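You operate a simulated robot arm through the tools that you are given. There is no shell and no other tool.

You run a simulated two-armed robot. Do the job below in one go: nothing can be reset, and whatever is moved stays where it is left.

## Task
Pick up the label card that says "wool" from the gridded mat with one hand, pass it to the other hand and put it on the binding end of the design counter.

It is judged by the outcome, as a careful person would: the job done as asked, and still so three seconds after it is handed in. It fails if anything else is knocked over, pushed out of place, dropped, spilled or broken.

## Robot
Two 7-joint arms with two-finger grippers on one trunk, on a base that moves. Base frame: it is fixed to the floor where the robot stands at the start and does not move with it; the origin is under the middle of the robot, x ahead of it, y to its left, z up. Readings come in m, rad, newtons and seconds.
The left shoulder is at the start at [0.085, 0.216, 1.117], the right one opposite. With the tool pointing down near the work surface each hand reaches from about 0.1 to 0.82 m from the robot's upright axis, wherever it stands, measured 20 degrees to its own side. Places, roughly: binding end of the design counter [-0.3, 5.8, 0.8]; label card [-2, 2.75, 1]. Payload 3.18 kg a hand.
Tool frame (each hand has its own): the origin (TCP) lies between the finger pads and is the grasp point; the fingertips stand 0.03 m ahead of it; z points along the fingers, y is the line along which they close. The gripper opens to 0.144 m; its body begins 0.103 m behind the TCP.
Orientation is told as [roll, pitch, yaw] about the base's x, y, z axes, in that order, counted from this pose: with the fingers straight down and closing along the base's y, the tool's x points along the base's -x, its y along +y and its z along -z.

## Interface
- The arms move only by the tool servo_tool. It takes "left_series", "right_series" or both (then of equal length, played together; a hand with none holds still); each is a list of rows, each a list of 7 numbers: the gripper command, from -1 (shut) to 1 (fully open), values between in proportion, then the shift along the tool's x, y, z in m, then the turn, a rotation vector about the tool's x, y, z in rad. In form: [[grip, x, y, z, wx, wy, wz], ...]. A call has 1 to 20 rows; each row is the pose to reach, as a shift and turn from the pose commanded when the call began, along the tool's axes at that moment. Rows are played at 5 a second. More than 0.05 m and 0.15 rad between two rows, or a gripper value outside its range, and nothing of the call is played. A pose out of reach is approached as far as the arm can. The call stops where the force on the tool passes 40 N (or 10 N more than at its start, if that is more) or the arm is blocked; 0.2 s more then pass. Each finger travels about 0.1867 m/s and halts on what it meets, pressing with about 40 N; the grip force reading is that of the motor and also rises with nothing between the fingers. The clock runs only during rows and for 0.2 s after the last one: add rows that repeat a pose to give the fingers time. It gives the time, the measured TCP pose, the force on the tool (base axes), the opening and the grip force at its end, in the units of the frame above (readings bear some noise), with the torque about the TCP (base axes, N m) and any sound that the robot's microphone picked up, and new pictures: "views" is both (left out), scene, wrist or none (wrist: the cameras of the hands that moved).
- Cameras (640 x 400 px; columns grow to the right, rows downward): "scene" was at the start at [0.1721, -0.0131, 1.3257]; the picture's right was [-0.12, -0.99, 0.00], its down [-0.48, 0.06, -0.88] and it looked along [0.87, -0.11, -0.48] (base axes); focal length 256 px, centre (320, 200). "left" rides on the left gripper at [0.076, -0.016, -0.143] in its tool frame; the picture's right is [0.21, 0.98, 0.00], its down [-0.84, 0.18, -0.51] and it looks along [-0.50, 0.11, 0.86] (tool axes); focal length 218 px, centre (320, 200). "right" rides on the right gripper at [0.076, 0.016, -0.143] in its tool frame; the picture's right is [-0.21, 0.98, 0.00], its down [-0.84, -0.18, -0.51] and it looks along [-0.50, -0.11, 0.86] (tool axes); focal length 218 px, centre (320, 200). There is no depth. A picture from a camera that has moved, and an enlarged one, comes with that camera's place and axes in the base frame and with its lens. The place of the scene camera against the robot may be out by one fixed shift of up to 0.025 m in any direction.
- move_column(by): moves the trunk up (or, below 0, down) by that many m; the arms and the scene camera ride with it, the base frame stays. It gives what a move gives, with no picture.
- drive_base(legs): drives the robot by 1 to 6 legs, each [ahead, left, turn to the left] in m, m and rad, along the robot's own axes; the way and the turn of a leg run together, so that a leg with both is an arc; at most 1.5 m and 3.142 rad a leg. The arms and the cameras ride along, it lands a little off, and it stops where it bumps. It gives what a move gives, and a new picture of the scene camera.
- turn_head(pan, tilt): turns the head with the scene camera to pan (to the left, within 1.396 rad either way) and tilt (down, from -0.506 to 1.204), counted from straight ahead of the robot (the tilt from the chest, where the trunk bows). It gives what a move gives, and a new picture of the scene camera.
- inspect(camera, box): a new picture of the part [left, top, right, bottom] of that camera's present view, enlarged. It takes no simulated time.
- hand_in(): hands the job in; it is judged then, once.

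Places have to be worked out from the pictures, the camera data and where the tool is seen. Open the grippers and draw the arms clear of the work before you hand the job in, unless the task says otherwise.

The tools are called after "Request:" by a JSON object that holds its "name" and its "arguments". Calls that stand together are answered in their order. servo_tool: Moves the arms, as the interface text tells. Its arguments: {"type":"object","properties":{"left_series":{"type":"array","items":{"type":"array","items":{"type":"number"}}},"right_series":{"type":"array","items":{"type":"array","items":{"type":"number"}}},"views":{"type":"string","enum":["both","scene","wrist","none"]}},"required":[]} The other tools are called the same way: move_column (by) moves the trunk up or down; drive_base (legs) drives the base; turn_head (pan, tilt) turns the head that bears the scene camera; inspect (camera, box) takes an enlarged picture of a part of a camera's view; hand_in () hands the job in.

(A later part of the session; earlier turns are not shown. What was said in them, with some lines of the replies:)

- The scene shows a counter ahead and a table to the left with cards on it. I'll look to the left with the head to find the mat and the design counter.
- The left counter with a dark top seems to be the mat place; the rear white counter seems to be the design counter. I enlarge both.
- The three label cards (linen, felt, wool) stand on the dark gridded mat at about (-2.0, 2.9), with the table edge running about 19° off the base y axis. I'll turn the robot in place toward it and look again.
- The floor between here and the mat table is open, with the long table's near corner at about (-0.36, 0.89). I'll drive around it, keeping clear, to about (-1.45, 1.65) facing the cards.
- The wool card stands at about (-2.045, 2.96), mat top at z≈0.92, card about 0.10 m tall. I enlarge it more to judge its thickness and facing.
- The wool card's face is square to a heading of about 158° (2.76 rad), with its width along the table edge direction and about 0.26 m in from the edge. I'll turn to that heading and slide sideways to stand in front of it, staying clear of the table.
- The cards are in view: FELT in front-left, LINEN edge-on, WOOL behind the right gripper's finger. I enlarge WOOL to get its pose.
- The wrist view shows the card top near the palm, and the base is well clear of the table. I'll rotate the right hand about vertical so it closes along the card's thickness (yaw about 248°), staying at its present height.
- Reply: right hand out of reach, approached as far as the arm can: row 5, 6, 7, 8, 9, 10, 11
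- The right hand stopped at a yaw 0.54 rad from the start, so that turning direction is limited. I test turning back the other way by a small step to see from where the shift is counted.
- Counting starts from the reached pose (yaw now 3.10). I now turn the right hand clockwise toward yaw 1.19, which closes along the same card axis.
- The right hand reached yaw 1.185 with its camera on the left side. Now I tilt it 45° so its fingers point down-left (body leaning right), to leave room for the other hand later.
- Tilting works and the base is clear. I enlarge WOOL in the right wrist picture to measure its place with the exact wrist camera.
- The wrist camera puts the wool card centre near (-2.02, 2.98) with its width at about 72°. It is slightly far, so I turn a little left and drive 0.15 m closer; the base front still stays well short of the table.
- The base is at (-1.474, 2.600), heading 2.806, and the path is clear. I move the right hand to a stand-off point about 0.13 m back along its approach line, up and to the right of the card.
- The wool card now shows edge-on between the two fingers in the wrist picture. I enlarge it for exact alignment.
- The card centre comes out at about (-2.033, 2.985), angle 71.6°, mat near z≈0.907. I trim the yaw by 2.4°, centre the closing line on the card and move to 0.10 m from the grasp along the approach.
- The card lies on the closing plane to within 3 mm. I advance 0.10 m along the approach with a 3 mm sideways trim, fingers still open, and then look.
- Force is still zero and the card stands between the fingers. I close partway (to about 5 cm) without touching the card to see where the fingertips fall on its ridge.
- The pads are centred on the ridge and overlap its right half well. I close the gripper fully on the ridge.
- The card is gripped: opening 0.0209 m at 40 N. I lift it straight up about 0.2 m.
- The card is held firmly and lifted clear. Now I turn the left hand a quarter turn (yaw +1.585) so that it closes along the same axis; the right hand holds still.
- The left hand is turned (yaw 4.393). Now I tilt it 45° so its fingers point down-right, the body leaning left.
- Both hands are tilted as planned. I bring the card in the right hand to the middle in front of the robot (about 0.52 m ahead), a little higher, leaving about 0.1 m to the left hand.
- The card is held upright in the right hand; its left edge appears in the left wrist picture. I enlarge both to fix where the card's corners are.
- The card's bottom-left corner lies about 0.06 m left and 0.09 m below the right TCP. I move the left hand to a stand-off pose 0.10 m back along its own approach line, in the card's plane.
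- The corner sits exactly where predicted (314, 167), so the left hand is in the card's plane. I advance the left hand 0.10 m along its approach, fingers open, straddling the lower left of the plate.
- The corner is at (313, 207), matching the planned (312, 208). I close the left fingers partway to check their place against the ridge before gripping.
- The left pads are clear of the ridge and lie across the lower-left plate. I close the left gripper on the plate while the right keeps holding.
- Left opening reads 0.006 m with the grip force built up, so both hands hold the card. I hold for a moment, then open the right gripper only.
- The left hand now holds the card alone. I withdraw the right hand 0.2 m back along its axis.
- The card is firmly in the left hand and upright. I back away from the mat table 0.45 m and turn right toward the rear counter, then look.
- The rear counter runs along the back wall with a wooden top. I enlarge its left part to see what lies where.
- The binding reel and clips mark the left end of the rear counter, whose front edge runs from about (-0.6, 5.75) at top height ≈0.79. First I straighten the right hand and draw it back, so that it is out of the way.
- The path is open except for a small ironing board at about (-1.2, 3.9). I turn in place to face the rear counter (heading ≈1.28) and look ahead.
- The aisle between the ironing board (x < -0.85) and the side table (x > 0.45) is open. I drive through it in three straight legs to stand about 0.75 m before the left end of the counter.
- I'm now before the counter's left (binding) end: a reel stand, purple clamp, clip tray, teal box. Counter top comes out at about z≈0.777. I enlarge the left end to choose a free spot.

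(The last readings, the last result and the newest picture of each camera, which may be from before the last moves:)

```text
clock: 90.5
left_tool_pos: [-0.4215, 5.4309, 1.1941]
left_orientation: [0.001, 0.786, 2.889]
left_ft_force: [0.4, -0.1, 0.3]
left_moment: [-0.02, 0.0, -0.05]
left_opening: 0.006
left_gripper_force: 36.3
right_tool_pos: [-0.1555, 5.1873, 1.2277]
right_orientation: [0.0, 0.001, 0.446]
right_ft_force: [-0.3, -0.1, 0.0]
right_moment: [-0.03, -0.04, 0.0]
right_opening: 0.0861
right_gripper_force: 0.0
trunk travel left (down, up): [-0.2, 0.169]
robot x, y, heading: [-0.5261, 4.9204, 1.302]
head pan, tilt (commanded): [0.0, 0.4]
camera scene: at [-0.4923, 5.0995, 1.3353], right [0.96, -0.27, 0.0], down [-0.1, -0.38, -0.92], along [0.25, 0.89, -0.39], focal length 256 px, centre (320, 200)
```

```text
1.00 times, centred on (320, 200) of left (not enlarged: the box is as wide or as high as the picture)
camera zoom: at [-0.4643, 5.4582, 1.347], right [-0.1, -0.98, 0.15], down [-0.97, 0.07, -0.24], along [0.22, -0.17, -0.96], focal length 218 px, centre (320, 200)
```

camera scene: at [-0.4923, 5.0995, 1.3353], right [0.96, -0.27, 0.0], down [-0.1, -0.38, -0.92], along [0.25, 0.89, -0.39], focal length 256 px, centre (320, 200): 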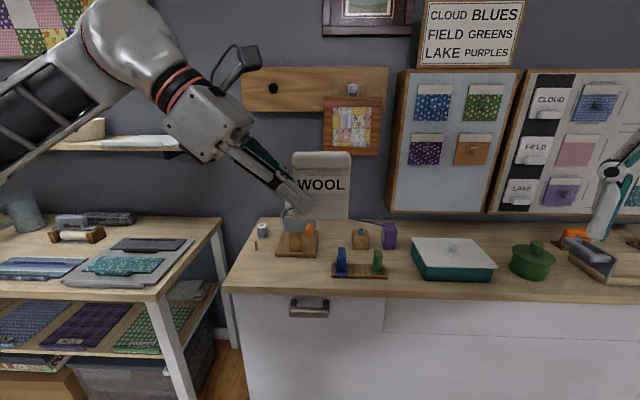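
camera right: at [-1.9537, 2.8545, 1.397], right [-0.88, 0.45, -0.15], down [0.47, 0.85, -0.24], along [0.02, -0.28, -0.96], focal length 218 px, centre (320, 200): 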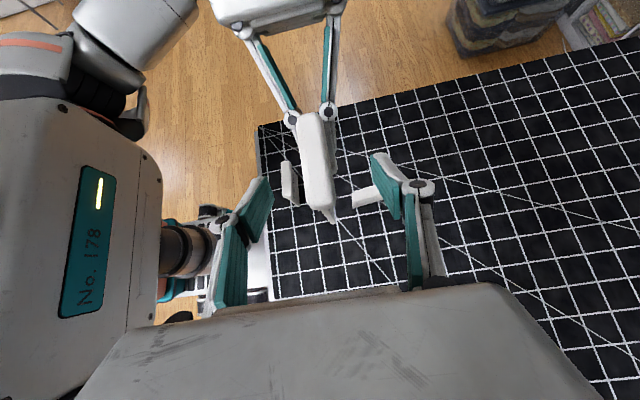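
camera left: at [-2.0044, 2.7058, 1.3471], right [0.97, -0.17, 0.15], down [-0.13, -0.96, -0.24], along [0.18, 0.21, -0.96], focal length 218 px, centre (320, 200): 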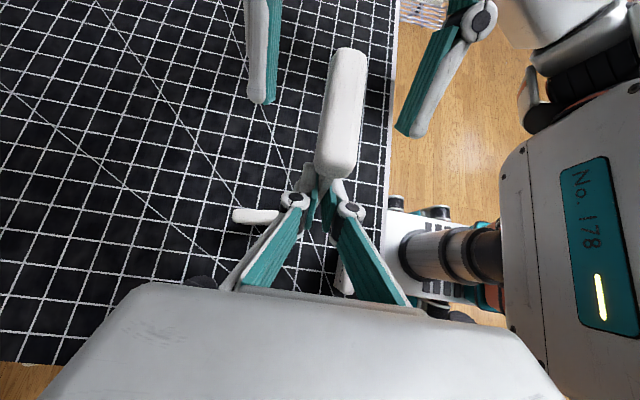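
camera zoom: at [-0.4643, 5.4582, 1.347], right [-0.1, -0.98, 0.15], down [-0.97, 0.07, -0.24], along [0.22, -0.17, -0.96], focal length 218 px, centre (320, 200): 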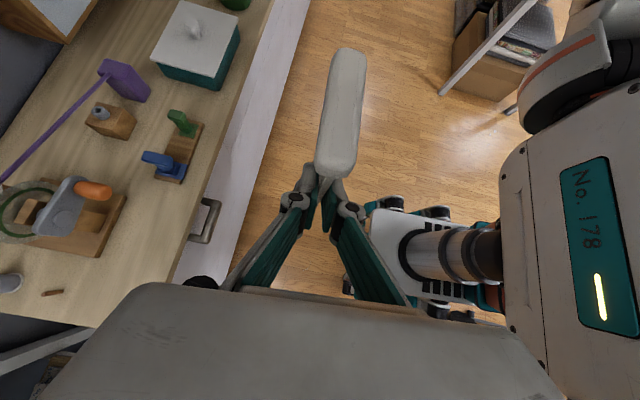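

There is a free area at the front left of the counter, left of the clip tray and in front of the reel stand; I choose about (-0.415, 5.767), 7–8 cm in from the edge. I drive 0.31 m closer and 0.116 m left with the card held high.

Request:
{"name": "drive_base", "arguments": {"legs": [[0.31, 0.116, 0]]}}

Request:
{"name": "turn_head", "arguments": {"pan": 0.0, "tilt": 0.75}}

Request:
{"name": "inspect", "arguments": {"camera": "left", "box": [0, 0, 640, 400]}}

```text
clock: 92.7
left_tool_pos: [-0.4575, 5.7511, 1.1944]
left_orientation: [0.0, 0.788, 2.894]
left_ft_force: [-0.1, 0.2, -0.7]
left_moment: [-0.01, 0.03, -0.01]
left_opening: 0.0058
left_gripper_force: 36.0
right_tool_pos: [-0.1879, 5.5099, 1.2285]
right_orientation: [0.0, -0.002, 0.451]
right_ft_force: [-0.7, 0.6, -0.9]
right_moment: [-0.02, 0.01, -0.02]
right_opening: 0.0866
right_gripper_force: 0.1
trunk travel left (down, up): [-0.2, 0.169]
robot x, y, heading: [-0.5555, 5.2416, 1.309]
head pan, tilt (commanded): [0.0, 0.4]
camera scene: at [-0.5249, 5.4194, 1.3353], right [0.97, -0.26, 0.0], down [-0.1, -0.38, -0.92], along [0.24, 0.89, -0.39], focal length 256 px, centre (320, 200)
```

scene: 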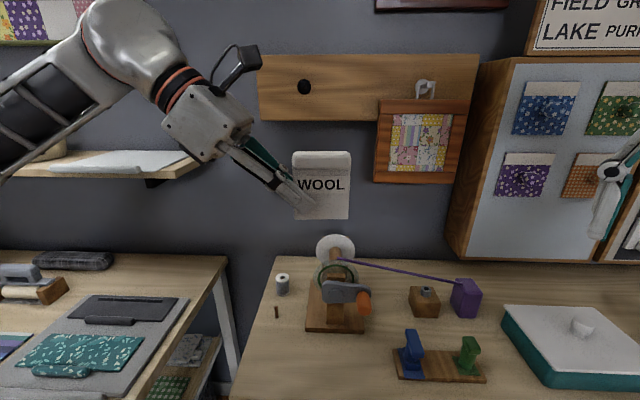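

```text
clock: 93.5
left_tool_pos: [-0.4577, 5.7491, 1.1934]
left_orientation: [-0.001, 0.784, 2.893]
left_ft_force: [-0.1, 0.0, 0.4]
left_moment: [-0.01, 0.0, 0.03]
left_opening: 0.006
left_gripper_force: 36.4
right_tool_pos: [-0.1865, 5.5078, 1.2277]
right_orientation: [0.001, 0.0, 0.451]
right_ft_force: [1.1, 0.2, 0.4]
right_moment: [-0.04, 0.01, 0.01]
right_opening: 0.0863
right_gripper_force: 0.0
trunk travel left (down, up): [-0.2, 0.169]
robot x, y, heading: [-0.5612, 5.239, 1.306]
head pan, tilt (commanded): [0.0, 0.75]
camera scene: at [-0.5273, 5.4094, 1.3043], right [0.97, -0.26, 0.0], down [-0.18, -0.66, -0.73], along [0.19, 0.71, -0.68], focal length 256 px, centre (320, 200)
```

scene: 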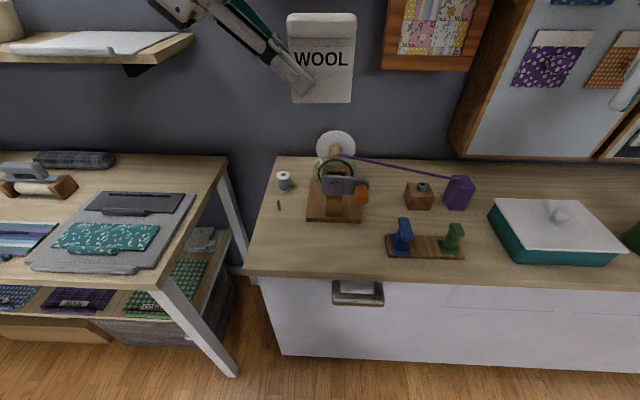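

```text
1.00 times, centred on (320, 200) of left (not enlarged: the box is as wide or as high as the picture)
camera zoom: at [-0.4987, 5.7775, 1.3472], right [-0.1, -0.98, 0.15], down [-0.97, 0.06, -0.24], along [0.22, -0.17, -0.96], focal length 218 px, centre (320, 200)
```

zoom: 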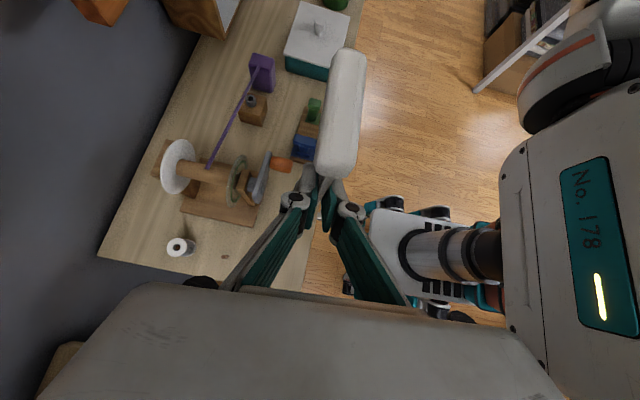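

The left wrist view agrees on the counter corner (-0.598, 5.74); the card now hangs over s≈0.16 m from the left end, 5 cm in from the edge, and the reel's crank is clear of it. I shift the card 2 cm deeper and then lower with the trunk.

Request:
{"name": "servo_tool", "arguments": {"left_series": [[-1, 0, -0.01, 0, 0, 0, 0], [-1, 0, -0.021, 0, 0, 0, 0], [-1, 0, -0.021, 0, 0, 0, 0]], "views": "none"}}

Request:
{"name": "move_column", "arguments": {"by": -0.15}}

Request:
{"name": "inspect", "arguments": {"camera": "scene", "box": [0, 0, 640, 400]}}

Request:
{"name": "inspect", "arguments": {"camera": "left", "box": [0, 0, 640, 400]}}

```text
clock: 94.3
left_tool_pos: [-0.4518, 5.7703, 1.194]
left_orientation: [0.001, 0.786, 2.89]
left_ft_force: [0.1, -0.1, -0.6]
left_moment: [0.01, 0.02, -0.03]
left_opening: 0.0059
left_gripper_force: 36.0
right_tool_pos: [-0.1867, 5.5089, 1.2283]
right_orientation: [0.001, 0.0, 0.452]
right_ft_force: [0.7, -0.7, 0.0]
right_moment: [0.01, 0.02, -0.01]
right_opening: 0.0863
right_gripper_force: 0.1
trunk travel left (down, up): [-0.2, 0.169]
robot x, y, heading: [-0.5634, 5.2377, 1.308]
head pan, tilt (commanded): [0.0, 0.75]
```

```text
clock: 96.1
left_tool_pos: [-0.4516, 5.7693, 1.0458]
left_orientation: [-0.007, 0.788, 2.889]
left_ft_force: [-0.6, -0.8, 0.0]
left_moment: [0.03, 0.01, 0.05]
left_opening: 0.0058
left_gripper_force: 36.6
right_tool_pos: [-0.1743, 5.5567, 1.0313]
right_orientation: [-0.153, 0.131, 0.442]
right_ft_force: [0.2, -0.1, -0.3]
right_moment: [0.08, -0.03, 0.03]
right_opening: 0.0864
right_gripper_force: 0.2
trunk travel left (down, up): [-0.05, 0.319]
robot x, y, heading: [-0.5595, 5.2419, 1.305]
head pan, tilt (commanded): [0.0, 0.75]
```

```text
1.00 times, centred on (320, 200) of scene (not enlarged: the box is as wide or as high as the picture)
camera zoom: at [-0.4871, 5.5578, 1.1225], right [0.97, -0.26, 0.0], down [-0.18, -0.66, -0.73], along [0.19, 0.71, -0.68], focal length 256 px, centre (320, 200)
```

zoom: 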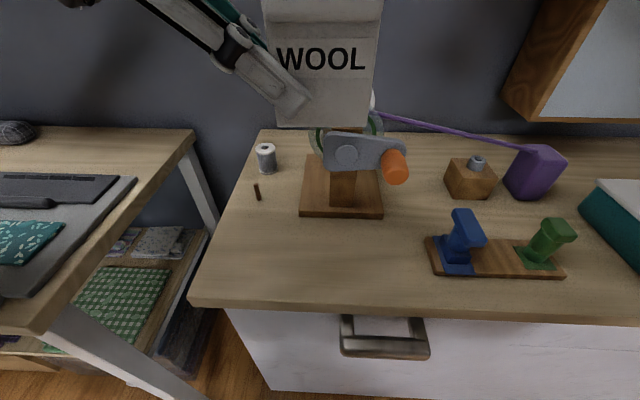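

```text
1.00 times, centred on (320, 200) of left (not enlarged: the box is as wide or as high as the picture)
camera zoom: at [-0.4942, 5.7959, 1.1992], right [-0.1, -0.98, 0.14], down [-0.97, 0.06, -0.24], along [0.23, -0.16, -0.96], focal length 218 px, centre (320, 200)
```

zoom: 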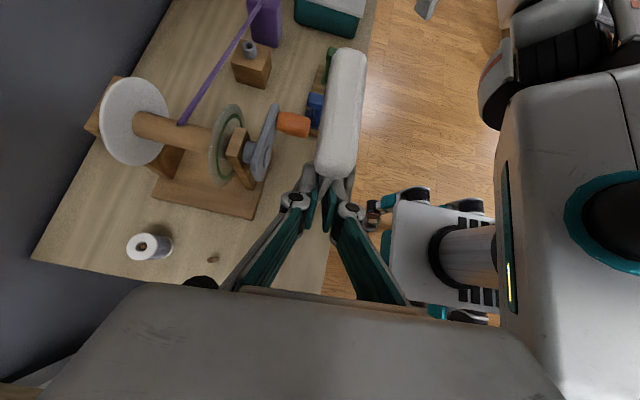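

The trunk bowed forward as it lowered, but the left hand kept its line: card bottom now at about z≈1.005 over the spot, and the reel's knob tip is 4 cm to its right. I lower the card another 0.16 m with the arm.

Request:
{"name": "servo_tool", "arguments": {"left_series": [[-1, -0.0284, 0, 0.0282, 0, 0, 0], [-1, -0.0567, 0, 0.0564, 0, 0, 0], [-1, -0.0851, 0, 0.0846, 0, 0, 0], [-1, -0.1134, 0, 0.1128, 0, 0, 0], [-1, -0.1134, 0, 0.1128, 0, 0, 0]], "views": "both"}}

```text
clock: 97.3
left_tool_pos: [-0.45, 5.7717, 0.8848]
left_orientation: [-0.003, 0.785, 2.893]
left_ft_force: [0.7, 0.8, 0.1]
left_moment: [-0.04, -0.01, -0.03]
left_opening: 0.0061
left_gripper_force: 36.2
right_tool_pos: [-0.1749, 5.5598, 1.0297]
right_orientation: [-0.154, 0.131, 0.442]
right_ft_force: [0.1, -0.2, 0.8]
right_moment: [0.01, -0.02, -0.04]
right_opening: 0.0864
right_gripper_force: 0.1
trunk travel left (down, up): [-0.05, 0.319]
robot x, y, heading: [-0.5623, 5.2369, 1.312]
head pan, tilt (commanded): [0.0, 0.75]
camera scene: at [-0.4868, 5.5587, 1.122], right [0.97, -0.26, 0.0], down [-0.18, -0.66, -0.73], along [0.19, 0.71, -0.68], focal length 256 px, centre (320, 200)
camera left: at [-0.4926, 5.7984, 1.0382], right [-0.1, -0.98, 0.15], down [-0.97, 0.06, -0.24], along [0.23, -0.17, -0.96], focal length 218 px, centre (320, 200)
```

scene: 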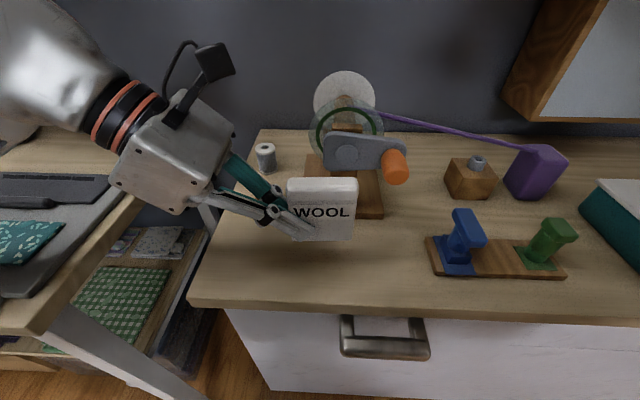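
left: 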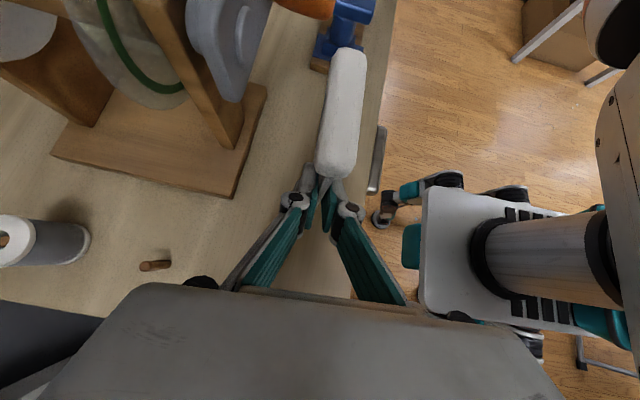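

The card is coming down right in front of the reel stand with clear gaps. I lower another 4.5 cm and check the forces.

Request:
{"name": "servo_tool", "arguments": {"left_series": [[-1, -0.0106, 0, 0.0106, 0, 0, 0], [-1, -0.0212, 0, 0.0212, 0, 0, 0], [-1, -0.0318, 0, 0.0318, 0, 0, 0], [-1, -0.0318, 0, 0.0318, 0, 0, 0]], "views": "both"}}

Request:
{"name": "inspect", "arguments": {"camera": "scene", "box": [190, 180, 430, 310]}}

```text
clock: 98.3
left_tool_pos: [-0.4523, 5.7701, 0.8393]
left_orientation: [0.001, 0.787, 2.894]
left_ft_force: [0.0, 1.1, -0.6]
left_moment: [0.02, 0.01, -0.01]
left_opening: 0.0059
left_gripper_force: 36.4
right_tool_pos: [-0.1742, 5.558, 1.0288]
right_orientation: [-0.155, 0.133, 0.443]
right_ft_force: [0.4, -0.3, -0.3]
right_moment: [0.0, -0.01, -0.02]
right_opening: 0.0865
right_gripper_force: 0.2
trunk travel left (down, up): [-0.05, 0.319]
robot x, y, heading: [-0.5611, 5.2376, 1.307]
head pan, tilt (commanded): [0.0, 0.75]
camera scene: at [-0.4868, 5.559, 1.1218], right [0.97, -0.26, 0.0], down [-0.18, -0.66, -0.73], along [0.19, 0.71, -0.68], focal length 256 px, centre (320, 200)
camera left: at [-0.4943, 5.7977, 0.9929], right [-0.1, -0.98, 0.15], down [-0.97, 0.06, -0.24], along [0.22, -0.17, -0.96], focal length 218 px, centre (320, 200)
```

scene: 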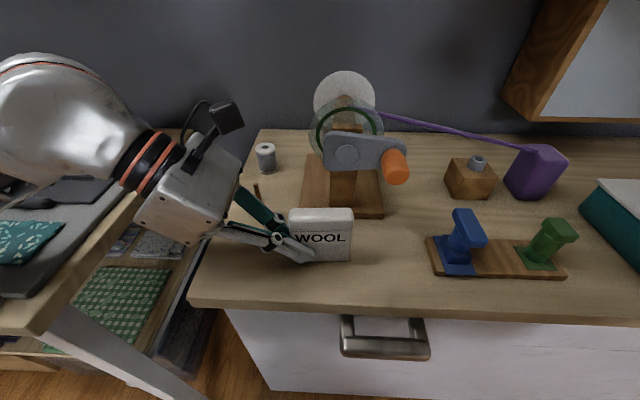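
left: 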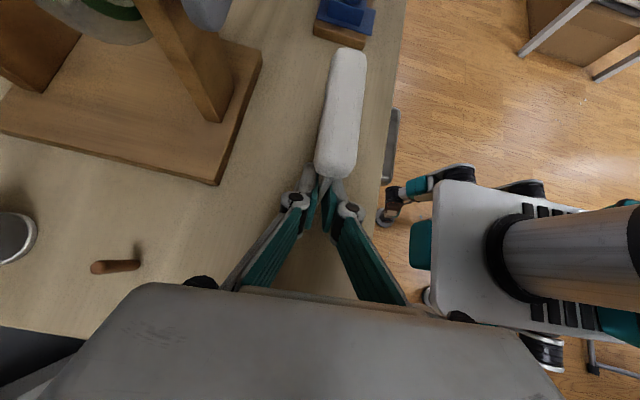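

```text
2.67 times, centred on (310, 245) of scene
camera zoom: at [-0.4868, 5.559, 1.1218], right [0.97, -0.26, 0.0], down [-0.18, -0.66, -0.73], along [0.19, 0.71, -0.68], focal length 683 px, centre (347, 80)
```

zoom: 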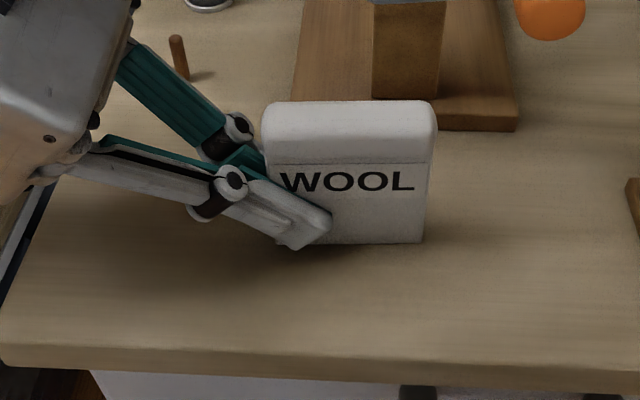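

The card bottom is about 2 cm above the counter by my estimate. I lower 1.2 cm in small steps, watching the vertical force.

Request:
{"name": "servo_tool", "arguments": {"left_series": [[-1, -0.0028, 0, 0.0028, 0, 0, 0], [-1, -0.0057, 0, 0.0057, 0, 0, 0], [-1, -0.0085, 0, 0.0085, 0, 0, 0], [-1, -0.0085, 0, 0.0085, 0, 0, 0]], "views": "none"}}

Request:
{"name": "inspect", "arguments": {"camera": "scene", "box": [190, 180, 430, 310]}}

```text
clock: 99.0
left_tool_pos: [-0.4508, 5.7717, 0.8372]
left_orientation: [-0.029, 0.803, 2.872]
left_ft_force: [-2.6, -4.3, 28.0]
left_moment: [-0.16, 0.19, -0.02]
left_opening: 0.006
left_gripper_force: 36.0
right_tool_pos: [-0.1746, 5.5587, 1.0295]
right_orientation: [-0.156, 0.133, 0.442]
right_ft_force: [-0.2, 0.6, 0.2]
right_moment: [-0.02, 0.0, 0.0]
right_opening: 0.0865
right_gripper_force: 0.0
trunk travel left (down, up): [-0.05, 0.319]
robot x, y, heading: [-0.5618, 5.2412, 1.307]
head pan, tilt (commanded): [0.0, 0.75]
stopped in row 3 (left hand): the force on the tool passed its limit at 41 N (the readings are from after the stop); the commanded pose is now the measured one
```

```text
2.67 times, centred on (310, 245) of scene
camera zoom: at [-0.4878, 5.5575, 1.1221], right [0.97, -0.26, 0.0], down [-0.18, -0.66, -0.73], along [0.19, 0.71, -0.68], focal length 683 px, centre (347, 80)
```

zoom: 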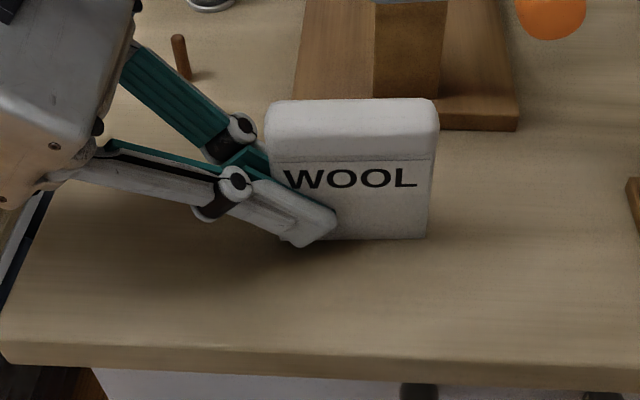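

The card touched down: contact at TCP z≈0.837, meaning the counter top is at about 0.797. The push tilted the hand slightly, so I back up about 2.5 mm and restore the exact upright orientation.

Request:
{"name": "servo_tool", "arguments": {"left_series": [[-1, 0.0018, 0, -0.0018, -0.0146, -0.017, -0.0139], [-1, 0.0018, 0, -0.0018, -0.0146, -0.017, -0.0139]], "views": "none"}}

Request:
{"name": "inspect", "arguments": {"camera": "scene", "box": [190, 180, 430, 310]}}

Request:
{"name": "inspect", "arguments": {"camera": "left", "box": [200, 20, 440, 240]}}

```text
clock: 99.7
left_tool_pos: [-0.4498, 5.772, 0.8359]
left_orientation: [0.004, 0.782, 2.899]
left_ft_force: [4.6, -0.7, 24.2]
left_moment: [-0.31, -1.32, -0.03]
left_opening: 0.006
left_gripper_force: 36.0
right_tool_pos: [-0.1755, 5.5578, 1.0295]
right_orientation: [-0.149, 0.133, 0.442]
right_ft_force: [0.7, -0.3, 0.2]
right_moment: [0.03, -0.02, 0.02]
right_opening: 0.0867
right_gripper_force: 0.0
trunk travel left (down, up): [-0.05, 0.319]
robot x, y, heading: [-0.5597, 5.2395, 1.304]
head pan, tilt (commanded): [0.0, 0.75]
```

```text
2.67 times, centred on (310, 245) of scene
camera zoom: at [-0.4869, 5.5576, 1.1222], right [0.97, -0.26, 0.0], down [-0.18, -0.66, -0.73], along [0.19, 0.71, -0.68], focal length 683 px, centre (347, 80)
```

zoom: 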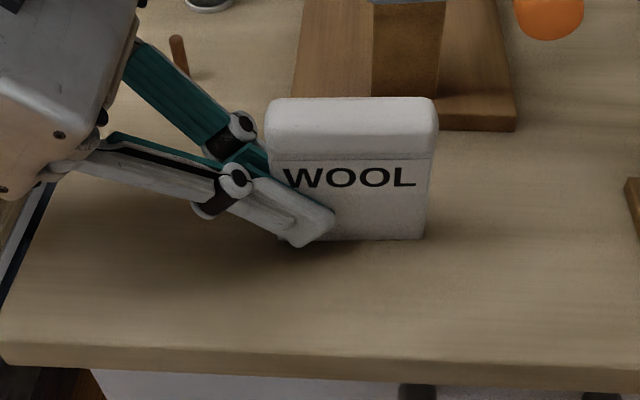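

```text
1.82 times, centred on (320, 130) of left
camera zoom: at [-0.4917, 5.7999, 0.9912], right [-0.1, -0.98, 0.15], down [-0.97, 0.06, -0.23], along [0.22, -0.17, -0.96], focal length 397 px, centre (320, 327)
```

zoom: 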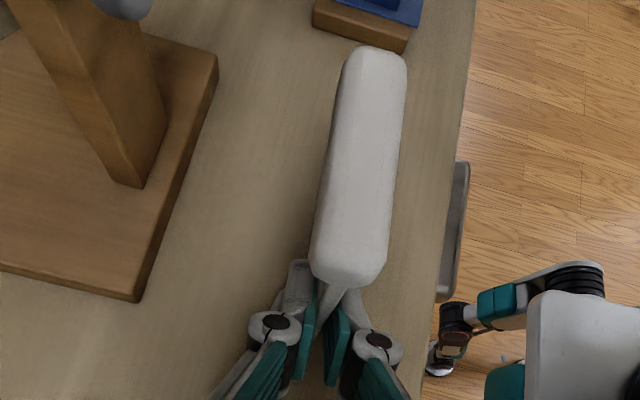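

Still 24 N upward, biased to the card's right bottom, so the arm is pressing. I raise a further 3.5 mm to unload it.

Request:
{"name": "servo_tool", "arguments": {"left_series": [[-1, 0.0012, 0, -0.0012, 0, 0, 0], [-1, 0.0025, 0, -0.0025, 0, 0, 0], [-1, 0.0025, 0, -0.0025, 0, 0, 0]], "views": "none"}}

```text
clock: 100.5
left_tool_pos: [-0.4506, 5.7722, 0.8376]
left_orientation: [0.016, 0.776, 2.906]
left_ft_force: [1.8, -0.3, 8.1]
left_moment: [-0.19, -0.7, 0.04]
left_opening: 0.0057
left_gripper_force: 36.4
right_tool_pos: [-0.1745, 5.559, 1.0266]
right_orientation: [-0.154, 0.131, 0.442]
right_ft_force: [0.3, -0.6, -0.3]
right_moment: [0.01, 0.0, 0.0]
right_opening: 0.0865
right_gripper_force: 0.1
trunk travel left (down, up): [-0.05, 0.319]
robot x, y, heading: [-0.562, 5.2369, 1.312]
head pan, tilt (commanded): [0.0, 0.75]
```

Now 8 N with the load only at the right bottom corner and the hand slightly over-rotated. I restore the orientation (pitch 0.786, roll 0, yaw 2.892) and raise about 1 mm.

Request:
{"name": "servo_tool", "arguments": {"left_series": [[-1, 0.0008, 0, -0.0008, 0.0062, 0.01, 0.01], [-1, 0.0008, 0, -0.0008, 0.0062, 0.01, 0.01], [-1, 0.0008, 0, -0.0008, 0.0062, 0.01, 0.01]], "views": "none"}}

Request:
{"name": "inspect", "arguments": {"camera": "scene", "box": [230, 190, 390, 290]}}

```text
clock: 101.2
left_tool_pos: [-0.4514, 5.7719, 0.84]
left_orientation: [-0.004, 0.79, 2.89]
left_ft_force: [0.1, 0.2, 0.4]
left_moment: [0.0, 0.02, 0.0]
left_opening: 0.006
left_gripper_force: 36.0
right_tool_pos: [-0.1749, 5.5591, 1.0291]
right_orientation: [-0.154, 0.133, 0.442]
right_ft_force: [0.8, 0.2, 0.0]
right_moment: [-0.03, 0.01, 0.0]
right_opening: 0.0864
right_gripper_force: 0.1
trunk travel left (down, up): [-0.05, 0.319]
robot x, y, heading: [-0.5607, 5.2395, 1.308]
head pan, tilt (commanded): [0.0, 0.75]
```

```text
4.00 times, centred on (310, 240) of scene
camera zoom: at [-0.4872, 5.5588, 1.1217], right [0.97, -0.26, 0.0], down [-0.18, -0.66, -0.73], along [0.19, 0.71, -0.68], focal length 1025 px, centre (360, 40)
```

zoom: 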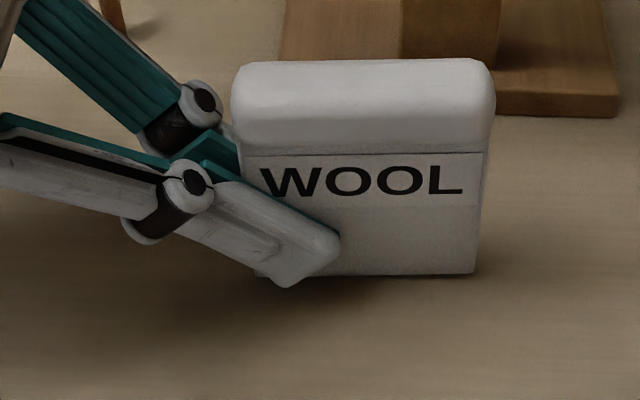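

Free of contact again at TCP z=0.840 with the card upright and level. I lower in 1 mm steps to a light touch.

Request:
{"name": "servo_tool", "arguments": {"left_series": [[-1, -0.0007, 0, 0.0007, 0, 0, 0], [-1, -0.0014, 0, 0.0014, 0, 0, 0], [-1, -0.0014, 0, 0.0014, 0, 0, 0]], "views": "none"}}

```text
clock: 102.0
left_tool_pos: [-0.4506, 5.7733, 0.8387]
left_orientation: [-0.006, 0.789, 2.885]
left_ft_force: [-0.6, 0.9, -1.1]
left_moment: [-0.01, -0.05, 0.01]
left_opening: 0.0062
left_gripper_force: 36.4
right_tool_pos: [-0.174, 5.5584, 1.0292]
right_orientation: [-0.153, 0.133, 0.443]
right_ft_force: [-0.3, -0.1, 0.4]
right_moment: [0.0, -0.03, 0.02]
right_opening: 0.0863
right_gripper_force: 0.1
trunk travel left (down, up): [-0.05, 0.319]
robot x, y, heading: [-0.5586, 5.2391, 1.306]
head pan, tilt (commanded): [0.0, 0.75]
```

Request:
{"name": "servo_tool", "arguments": {"left_series": [[-1, -0.0007, 0, 0.0007, 0, 0, 0], [-1, -0.0007, 0, 0.0007, 0, 0, 0], [-1, -0.0007, 0, 0.0007, 0, 0, 0]], "views": "none"}}

```text
clock: 102.8
left_tool_pos: [-0.4494, 5.7712, 0.8375]
left_orientation: [-0.007, 0.791, 2.887]
left_ft_force: [0.0, -1.0, 9.4]
left_moment: [-0.04, 0.07, -0.01]
left_opening: 0.006
left_gripper_force: 36.2
right_tool_pos: [-0.1737, 5.5578, 1.0287]
right_orientation: [-0.153, 0.132, 0.441]
right_ft_force: [-0.4, 0.1, -0.2]
right_moment: [0.04, -0.02, -0.01]
right_opening: 0.0864
right_gripper_force: 0.0
trunk travel left (down, up): [-0.05, 0.319]
robot x, y, heading: [-0.5608, 5.2384, 1.312]
head pan, tilt (commanded): [0.0, 0.75]
```

A touch of 9 N, at the left bottom corner. I ease up half a millimetre and level by a hair (0.004 rad) before release.

Request:
{"name": "servo_tool", "arguments": {"left_series": [[-1, 0.0004, 0, -0.0004, 0.003, -0.004, 0.003], [-1, 0.0004, 0, -0.0004, 0.003, -0.004, 0.003], [-1, 0.0004, 0, -0.0004, 0.003, -0.004, 0.003]], "views": "scene"}}

Request:
{"name": "inspect", "arguments": {"camera": "scene", "box": [230, 190, 390, 290]}}

```text
clock: 103.7
left_tool_pos: [-0.4503, 5.7719, 0.8374]
left_orientation: [-0.011, 0.786, 2.885]
left_ft_force: [2.6, -1.2, 6.5]
left_moment: [-0.05, -0.02, 0.03]
left_opening: 0.0061
left_gripper_force: 35.9
right_tool_pos: [-0.1738, 5.5584, 1.0286]
right_orientation: [-0.154, 0.134, 0.442]
right_ft_force: [0.3, 0.2, 0.5]
right_moment: [0.05, -0.01, -0.02]
right_opening: 0.0862
right_gripper_force: 0.1
trunk travel left (down, up): [-0.05, 0.319]
robot x, y, heading: [-0.5566, 5.2371, 1.308]
head pan, tilt (commanded): [0.0, 0.75]
camera scene: at [-0.4869, 5.5585, 1.1218], right [0.97, -0.26, 0.0], down [-0.18, -0.66, -0.73], along [0.19, 0.71, -0.68], focal length 256 px, centre (320, 200)
```

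scene: 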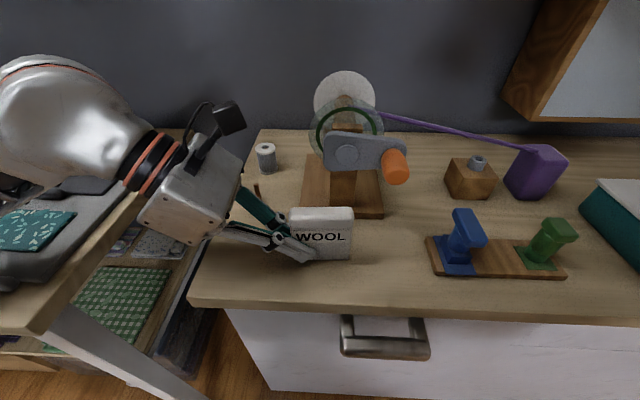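

```text
4.00 times, centred on (310, 240) of scene
camera zoom: at [-0.4869, 5.5585, 1.1218], right [0.97, -0.26, 0.0], down [-0.18, -0.66, -0.73], along [0.19, 0.71, -0.68], focal length 1025 px, centre (360, 40)
```

zoom: 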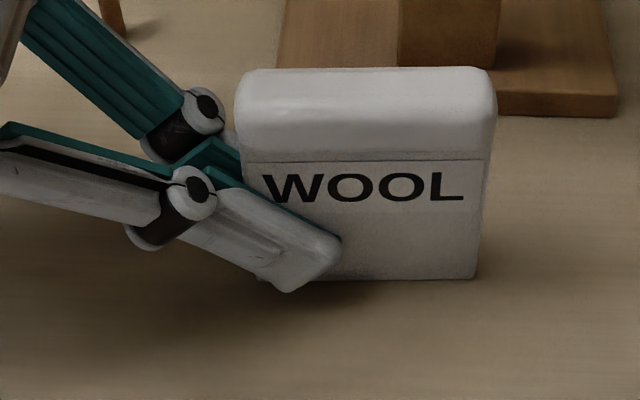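

Load is 6.5 N with a slight roll of -0.011. I trim the roll and yaw back to zero and ease off a touch more.

Request:
{"name": "servo_tool", "arguments": {"left_series": [[-1, 0.0004, 0, -0.0004, -0.0068, 0, -0.0043], [-1, 0.0004, 0, -0.0004, -0.0068, 0, -0.0043], [-1, 0.0004, 0, -0.0004, -0.0068, 0, -0.0043]], "views": "none"}}

```text
clock: 104.5
left_tool_pos: [-0.4509, 5.7723, 0.8387]
left_orientation: [0.002, 0.784, 2.893]
left_ft_force: [-0.1, -0.7, 0.1]
left_moment: [0.06, 0.01, 0.0]
left_opening: 0.0059
left_gripper_force: 36.2
right_tool_pos: [-0.1749, 5.5593, 1.0284]
right_orientation: [-0.152, 0.132, 0.443]
right_ft_force: [-0.2, 0.2, 0.5]
right_moment: [-0.01, 0.0, 0.0]
right_opening: 0.0863
right_gripper_force: 0.0
trunk travel left (down, up): [-0.05, 0.319]
robot x, y, heading: [-0.5621, 5.2383, 1.309]
head pan, tilt (commanded): [0.0, 0.75]
```

Zero load and exact upright (roll 0.002, pitch 0.784); the gap is under a millimetre. I lower 0.5 mm more for light contact.

Request:
{"name": "servo_tool", "arguments": {"left_series": [[-1, -0.0004, 0, 0.0004, 0, 0, 0], [-1, -0.0004, 0, 0.0004, 0, 0, 0]], "views": "none"}}

```text
clock: 105.0
left_tool_pos: [-0.4504, 5.7728, 0.8379]
left_orientation: [-0.001, 0.785, 2.889]
left_ft_force: [-0.3, -0.1, -0.2]
left_moment: [-0.02, 0.0, -0.05]
left_opening: 0.0063
left_gripper_force: 35.9
right_tool_pos: [-0.1742, 5.5592, 1.0279]
right_orientation: [-0.154, 0.132, 0.443]
right_ft_force: [-0.8, 0.2, -0.1]
right_moment: [0.0, 0.02, 0.01]
right_opening: 0.0865
right_gripper_force: 0.0
trunk travel left (down, up): [-0.05, 0.319]
robot x, y, heading: [-0.5562, 5.2397, 1.307]
head pan, tilt (commanded): [0.0, 0.75]
```

Request:
{"name": "servo_tool", "arguments": {"left_series": [[-1, -0.0004, 0, 0.0004, 0, 0, 0], [-1, -0.0004, 0, 0.0004, 0, 0, 0]], "views": "none"}}

```text
clock: 105.7
left_tool_pos: [-0.452, 5.772, 0.8371]
left_orientation: [0.0, 0.786, 2.89]
left_ft_force: [0.3, 0.1, 0.2]
left_moment: [0.02, -0.03, 0.03]
left_opening: 0.0059
left_gripper_force: 36.2
right_tool_pos: [-0.1735, 5.5589, 1.0304]
right_orientation: [-0.154, 0.132, 0.442]
right_ft_force: [0.7, 0.3, -0.4]
right_moment: [-0.01, 0.03, 0.0]
right_opening: 0.0864
right_gripper_force: 0.0
trunk travel left (down, up): [-0.05, 0.319]
robot x, y, heading: [-0.5615, 5.2384, 1.307]
head pan, tilt (commanded): [0.0, 0.75]
```

Still no load, so I go down another half millimetre.

Request:
{"name": "servo_tool", "arguments": {"left_series": [[-1, -0.0004, 0, 0.0004, 0, 0, 0], [-1, -0.0004, 0, 0.0004, 0, 0, 0]], "views": "none"}}

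```text
clock: 106.2
left_tool_pos: [-0.4508, 5.7731, 0.8373]
left_orientation: [-0.001, 0.786, 2.89]
left_ft_force: [-1.8, 0.0, 1.8]
left_moment: [0.04, 0.02, 0.0]
left_opening: 0.0061
left_gripper_force: 36.3
right_tool_pos: [-0.1745, 5.5576, 1.0291]
right_orientation: [-0.152, 0.133, 0.442]
right_ft_force: [-0.3, 0.2, -1.1]
right_moment: [0.0, -0.01, -0.03]
right_opening: 0.0865
right_gripper_force: 0.0
trunk travel left (down, up): [-0.05, 0.319]
robot x, y, heading: [-0.5567, 5.2368, 1.305]
head pan, tilt (commanded): [0.0, 0.75]
```

Light contact of about 2 N, card upright. I open the left gripper gently to about 4 cm.

Request:
{"name": "servo_tool", "arguments": {"left_series": [[-0.85, 0, 0, 0, 0, 0, 0], [-0.7, 0, 0, 0, 0, 0, 0], [-0.55, 0, 0, 0, 0, 0, 0], [-0.45, 0, 0, 0, 0, 0, 0], [-0.45, 0, 0, 0, 0, 0, 0]], "views": "both"}}

Request:
{"name": "inspect", "arguments": {"camera": "scene", "box": [230, 190, 390, 290]}}

Request:
{"name": "inspect", "arguments": {"camera": "left", "box": [200, 20, 440, 240]}}

```text
clock: 107.5
left_tool_pos: [-0.4503, 5.7718, 0.8372]
left_orientation: [0.0, 0.785, 2.89]
left_ft_force: [0.4, -0.6, -0.7]
left_moment: [-0.01, -0.03, -0.02]
left_opening: 0.0394
left_gripper_force: 0.0
right_tool_pos: [-0.1734, 5.5587, 1.0287]
right_orientation: [-0.153, 0.132, 0.441]
right_ft_force: [-0.1, 0.4, 0.7]
right_moment: [-0.03, -0.04, 0.02]
right_opening: 0.0864
right_gripper_force: 0.0
trunk travel left (down, up): [-0.05, 0.319]
robot x, y, heading: [-0.5622, 5.2379, 1.305]
head pan, tilt (commanded): [0.0, 0.75]
camera scene: at [-0.4869, 5.5584, 1.1219], right [0.97, -0.26, 0.0], down [-0.18, -0.66, -0.73], along [0.19, 0.71, -0.68], focal length 256 px, centre (320, 200)
camera left: at [-0.4925, 5.7994, 0.9905], right [-0.1, -0.98, 0.15], down [-0.97, 0.06, -0.24], along [0.22, -0.17, -0.96], focal length 218 px, centre (320, 200)
```

scene: 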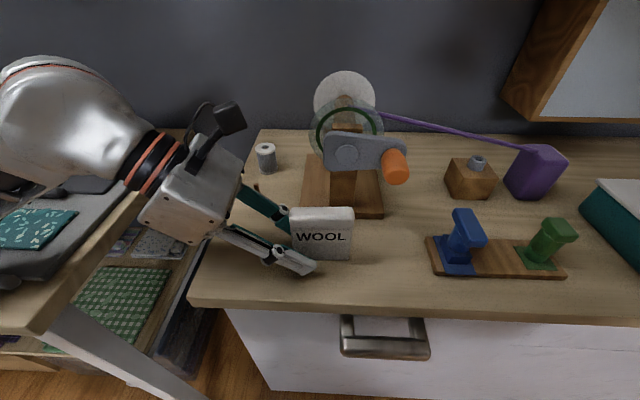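
left: 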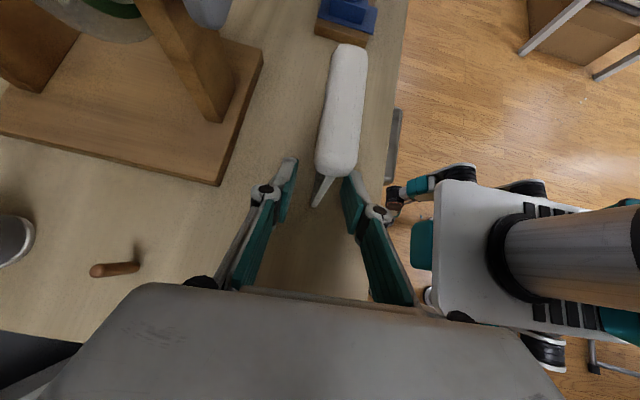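

```text
4.00 times, centred on (310, 240) of scene
camera zoom: at [-0.4869, 5.5584, 1.1219], right [0.97, -0.26, 0.0], down [-0.18, -0.66, -0.73], along [0.19, 0.71, -0.68], focal length 1025 px, centre (360, 40)
```

zoom: 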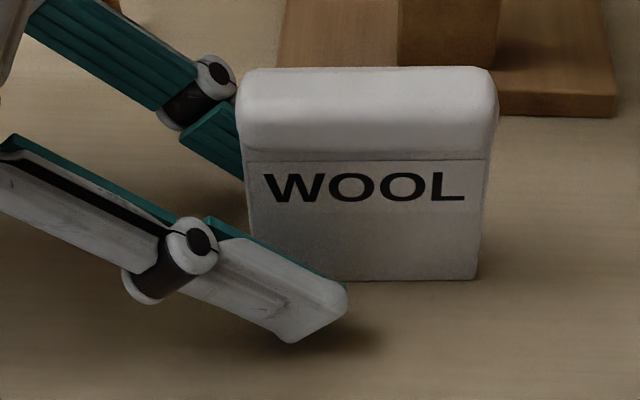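

```text
1.82 times, centred on (320, 130) of left
camera zoom: at [-0.4925, 5.7994, 0.9905], right [-0.1, -0.98, 0.15], down [-0.97, 0.06, -0.24], along [0.22, -0.17, -0.96], focal length 397 px, centre (320, 327)
```

zoom: 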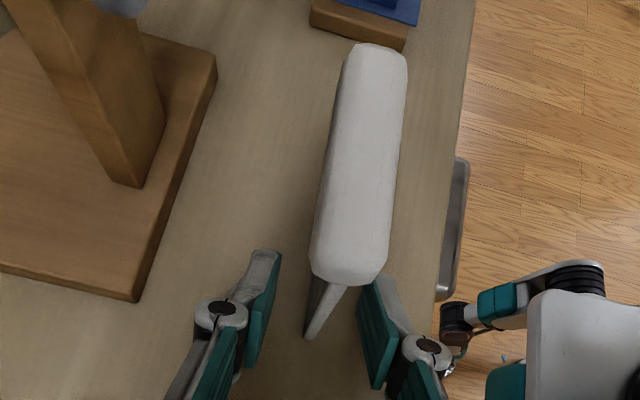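

The card stands upright on the counter by itself, fingers clear on both sides. I open slightly more and withdraw the left hand back along its axis (up-left).

Request:
{"name": "servo_tool", "arguments": {"left_series": [[-0.25, 0, 0, 0, 0, 0, 0], [-0.25, 0, 0, -0.015, 0, 0, 0], [-0.25, 0, 0, -0.035, 0, 0, 0], [-0.25, 0, 0, -0.065, 0, 0, 0], [-0.25, 0, 0, -0.1, 0, 0, 0], [-0.25, 0, 0, -0.14, 0, 0, 0]], "views": "both"}}

```text
clock: 108.8
left_tool_pos: [-0.5462, 5.7967, 0.9341]
left_orientation: [0.002, 0.785, 2.891]
left_ft_force: [-0.3, 1.4, 0.2]
left_moment: [0.03, -0.02, -0.01]
left_opening: 0.054
left_gripper_force: 0.0
right_tool_pos: [-0.1748, 5.5593, 1.0302]
right_orientation: [-0.153, 0.132, 0.442]
right_ft_force: [-0.1, -0.1, 0.3]
right_moment: [-0.01, 0.02, 0.01]
right_opening: 0.0866
right_gripper_force: 0.1
trunk travel left (down, up): [-0.05, 0.319]
robot x, y, heading: [-0.5601, 5.2398, 1.31]
head pan, tilt (commanded): [0.0, 0.75]
camera scene: at [-0.4873, 5.5586, 1.122], right [0.97, -0.26, 0.0], down [-0.18, -0.66, -0.73], along [0.19, 0.71, -0.68], focal length 256 px, centre (320, 200)
camera left: at [-0.5883, 5.8236, 1.0876], right [-0.1, -0.98, 0.15], down [-0.97, 0.06, -0.24], along [0.22, -0.17, -0.96], focal length 218 px, centre (320, 200)
```

scene: 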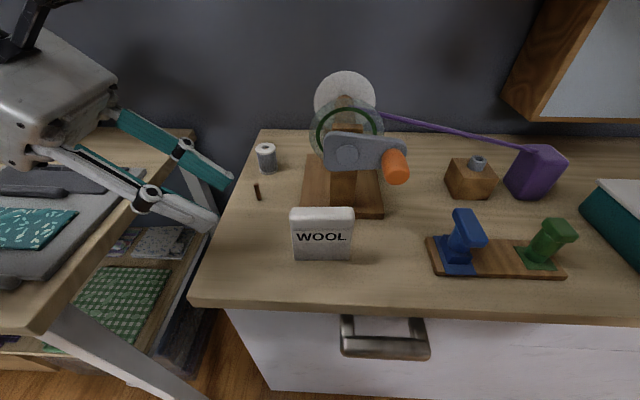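
left: 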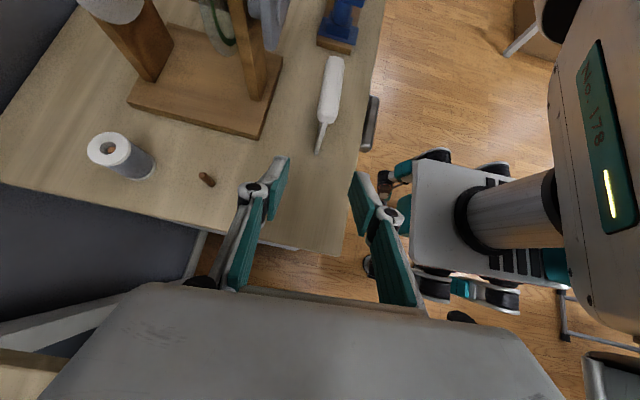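

The card stands free and undisturbed on the binding end. I raise the left hand straight up 0.2 m and then draw it back toward the robot, opening it fully.

Request:
{"name": "servo_tool", "arguments": {"left_series": [[-0.25, 0.0283, 0, -0.0283, 0, 0, 0], [-0.25, 0.0566, 0, -0.0566, 0, 0, 0], [-0.25, 0.085, 0, -0.085, 0, 0, 0], [-0.25, 0.113, 0, -0.113, 0, 0, 0], [-0.25, 0.1415, 0, -0.1415, 0, 0, 0], [0, 0.1415, 0.03, -0.1415, 0, 0, 0], [0.3, 0.1415, 0.06, -0.1415, 0, 0, 0], [0.6, 0.1415, 0.09, -0.1415, 0, 0, 0], [0.9, 0.1415, 0.12, -0.1415, 0, 0, 0]], "views": "both"}}

```text
clock: 110.8
left_tool_pos: [-0.5755, 5.6807, 1.1372]
left_orientation: [0.002, 0.785, 2.89]
left_ft_force: [-1.7, -0.5, 0.0]
left_moment: [0.02, 0.0, 0.0]
left_opening: 0.1366
left_gripper_force: 0.0
right_tool_pos: [-0.1746, 5.5592, 1.0288]
right_orientation: [-0.155, 0.132, 0.442]
right_ft_force: [0.4, 0.2, -1.0]
right_moment: [0.0, 0.03, 0.02]
right_opening: 0.0862
right_gripper_force: 0.1
trunk travel left (down, up): [-0.05, 0.319]
robot x, y, heading: [-0.5588, 5.2383, 1.309]
head pan, tilt (commanded): [0.0, 0.75]
camera scene: at [-0.4871, 5.5586, 1.122], right [0.97, -0.26, 0.0], down [-0.18, -0.66, -0.73], along [0.19, 0.71, -0.68], focal length 256 px, centre (320, 200)
camera left: at [-0.6175, 5.7085, 1.2905], right [-0.1, -0.98, 0.15], down [-0.97, 0.06, -0.24], along [0.22, -0.17, -0.96], focal length 218 px, centre (320, 200)
```

scene: 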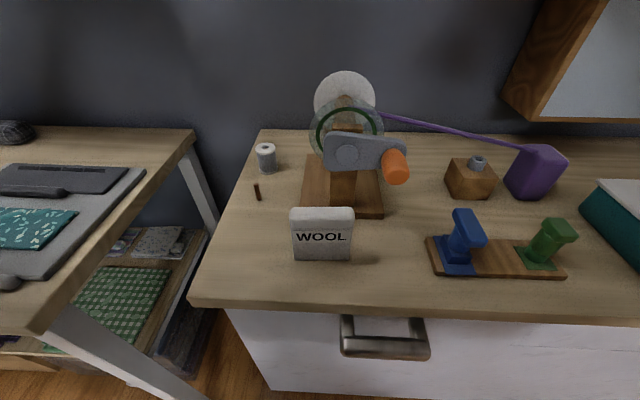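
left: 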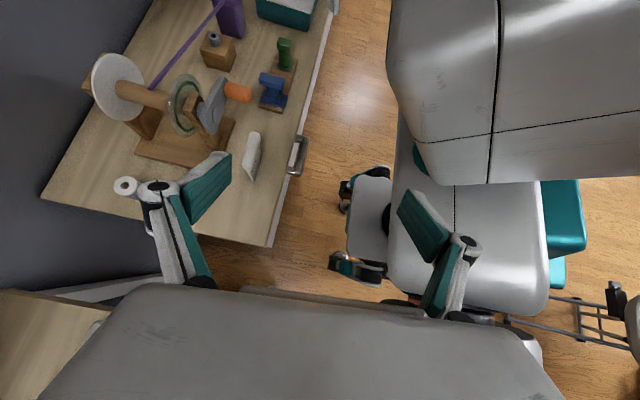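

Nothing else moved and the card stands on its own. I back the robot away from the counter and take a last overall look.

Request:
{"name": "drive_base", "arguments": {"legs": [[-0.32, 0, 0]]}}

Request:
{"name": "turn_head", "arguments": {"pan": 0.0, "tilt": 0.4}}

```text
clock: 113.0
left_tool_pos: [-0.6569, 5.3738, 1.1373]
left_orientation: [0.002, 0.785, 2.887]
left_ft_force: [-0.4, -0.3, 1.5]
left_moment: [0.02, 0.01, 0.02]
left_opening: 0.1367
left_gripper_force: 0.0
right_tool_pos: [-0.2561, 5.2487, 1.0288]
right_orientation: [-0.153, 0.134, 0.436]
right_ft_force: [0.1, -0.6, 0.7]
right_moment: [0.02, -0.04, -0.01]
right_opening: 0.0864
right_gripper_force: 0.0
trunk travel left (down, up): [-0.05, 0.319]
robot x, y, heading: [-0.646, 4.9316, 1.304]
head pan, tilt (commanded): [0.0, 0.75]
camera scene: at [-0.5696, 5.2498, 1.1218], right [0.96, -0.27, 0.0], down [-0.18, -0.66, -0.73], along [0.19, 0.71, -0.68], focal length 256 px, centre (320, 200)
```

scene: 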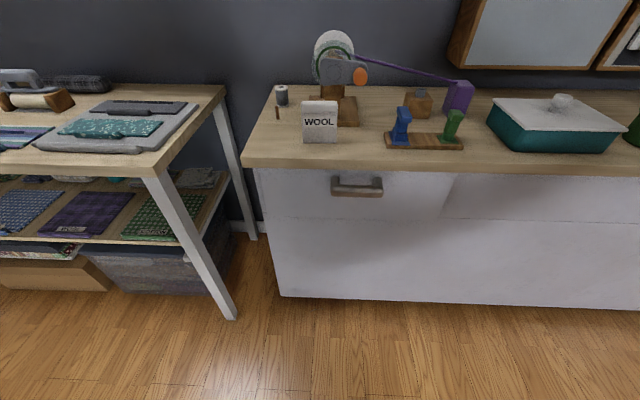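

```text
clock: 113.8
left_tool_pos: [-0.6573, 5.3729, 1.1358]
left_orientation: [0.002, 0.785, 2.884]
left_ft_force: [-0.1, 0.2, 0.3]
left_moment: [-0.05, -0.03, 0.0]
left_opening: 0.1368
left_gripper_force: 0.1
right_tool_pos: [-0.257, 5.2482, 1.0288]
right_orientation: [-0.153, 0.132, 0.436]
right_ft_force: [0.1, 1.1, -1.1]
right_moment: [-0.03, 0.02, -0.02]
right_opening: 0.0864
right_gripper_force: 0.0
trunk travel left (down, up): [-0.05, 0.319]
robot x, y, heading: [-0.6465, 4.9325, 1.302]
head pan, tilt (commanded): [0.0, 0.4]
camera scene: at [-0.567, 5.2596, 1.1527], right [0.96, -0.27, 0.0], down [-0.1, -0.38, -0.92], along [0.25, 0.89, -0.39], focal length 256 px, centre (320, 200)
```

scene: 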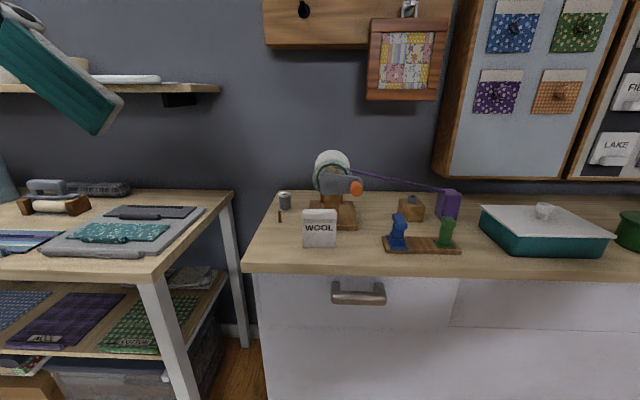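

Everything is in place: the WOOL card stands upright on the binding end, other items undisturbed. I open the right gripper fully too, then check the card once more.

Request:
{"name": "servo_tool", "arguments": {"right_series": [[0.6, 0, 0, 0, 0, 0, 0], [1, 0, 0, 0, 0, 0, 0], [1, 0, 0, 0, 0, 0, 0]], "left_series": [[1, 0, 0, 0, 0, 0, 0], [1, 0, 0, 0, 0, 0, 0], [1, 0, 0, 0, 0, 0, 0]], "views": "none"}}

Request:
{"name": "inspect", "arguments": {"camera": "scene", "box": [240, 130, 480, 280]}}

```text
clock: 114.6
left_tool_pos: [-0.6575, 5.3733, 1.1365]
left_orientation: [0.002, 0.784, 2.885]
left_ft_force: [-1.3, 0.0, 0.0]
left_moment: [0.03, -0.01, -0.03]
left_opening: 0.1441
left_gripper_force: 0.0
right_tool_pos: [-0.2573, 5.2487, 1.0282]
right_orientation: [-0.154, 0.133, 0.436]
right_ft_force: [-0.7, 0.1, -0.1]
right_moment: [0.0, -0.01, 0.0]
right_opening: 0.1439
right_gripper_force: 0.0
trunk travel left (down, up): [-0.05, 0.319]
robot x, y, heading: [-0.6458, 4.9295, 1.301]
head pan, tilt (commanded): [0.0, 0.4]
```

```text
2.67 times, centred on (360, 205) of scene
camera zoom: at [-0.567, 5.2595, 1.1528], right [0.96, -0.27, 0.0], down [-0.1, -0.38, -0.92], along [0.25, 0.89, -0.39], focal length 683 px, centre (213, 187)
```

zoom: 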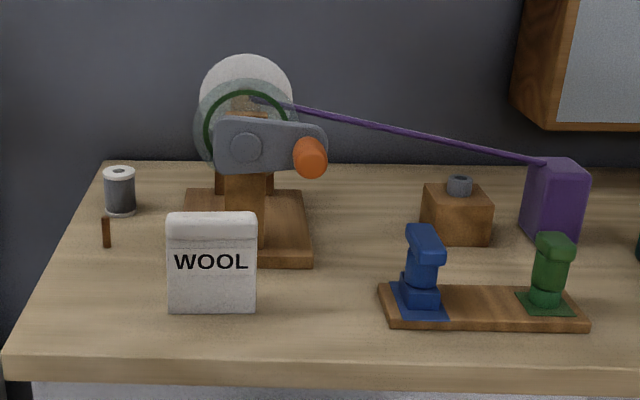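

The wool card stands upright and free on the binding end of the design counter. Both grippers are open and both arms are clear, so I hand the job in.

Request:
{"name": "hand_in", "arguments": {}}

```text
The job is handed in.
```

The "wool" label card is now standing upright on the binding end of the design counter, and I've handed the job in.

I picked the card up from the gridded mat with the right hand and passed it to the left hand in the air above the mat. The left hand then put it down at the counter's left end, about 7 cm in from the front edge. It stands in front of the binding reel and to the left of the clip tray.

My first attempt to set it down pressed the card onto the counter with about 40 N, so I backed off, squared it up and lowered it again to a light touch before letting go.

In the last pictures the card stands straight and nothing else on the counter has moved. The "felt" and "linen" cards were never touched. Both grippers are open, and the arms and base are drawn back from the counter.
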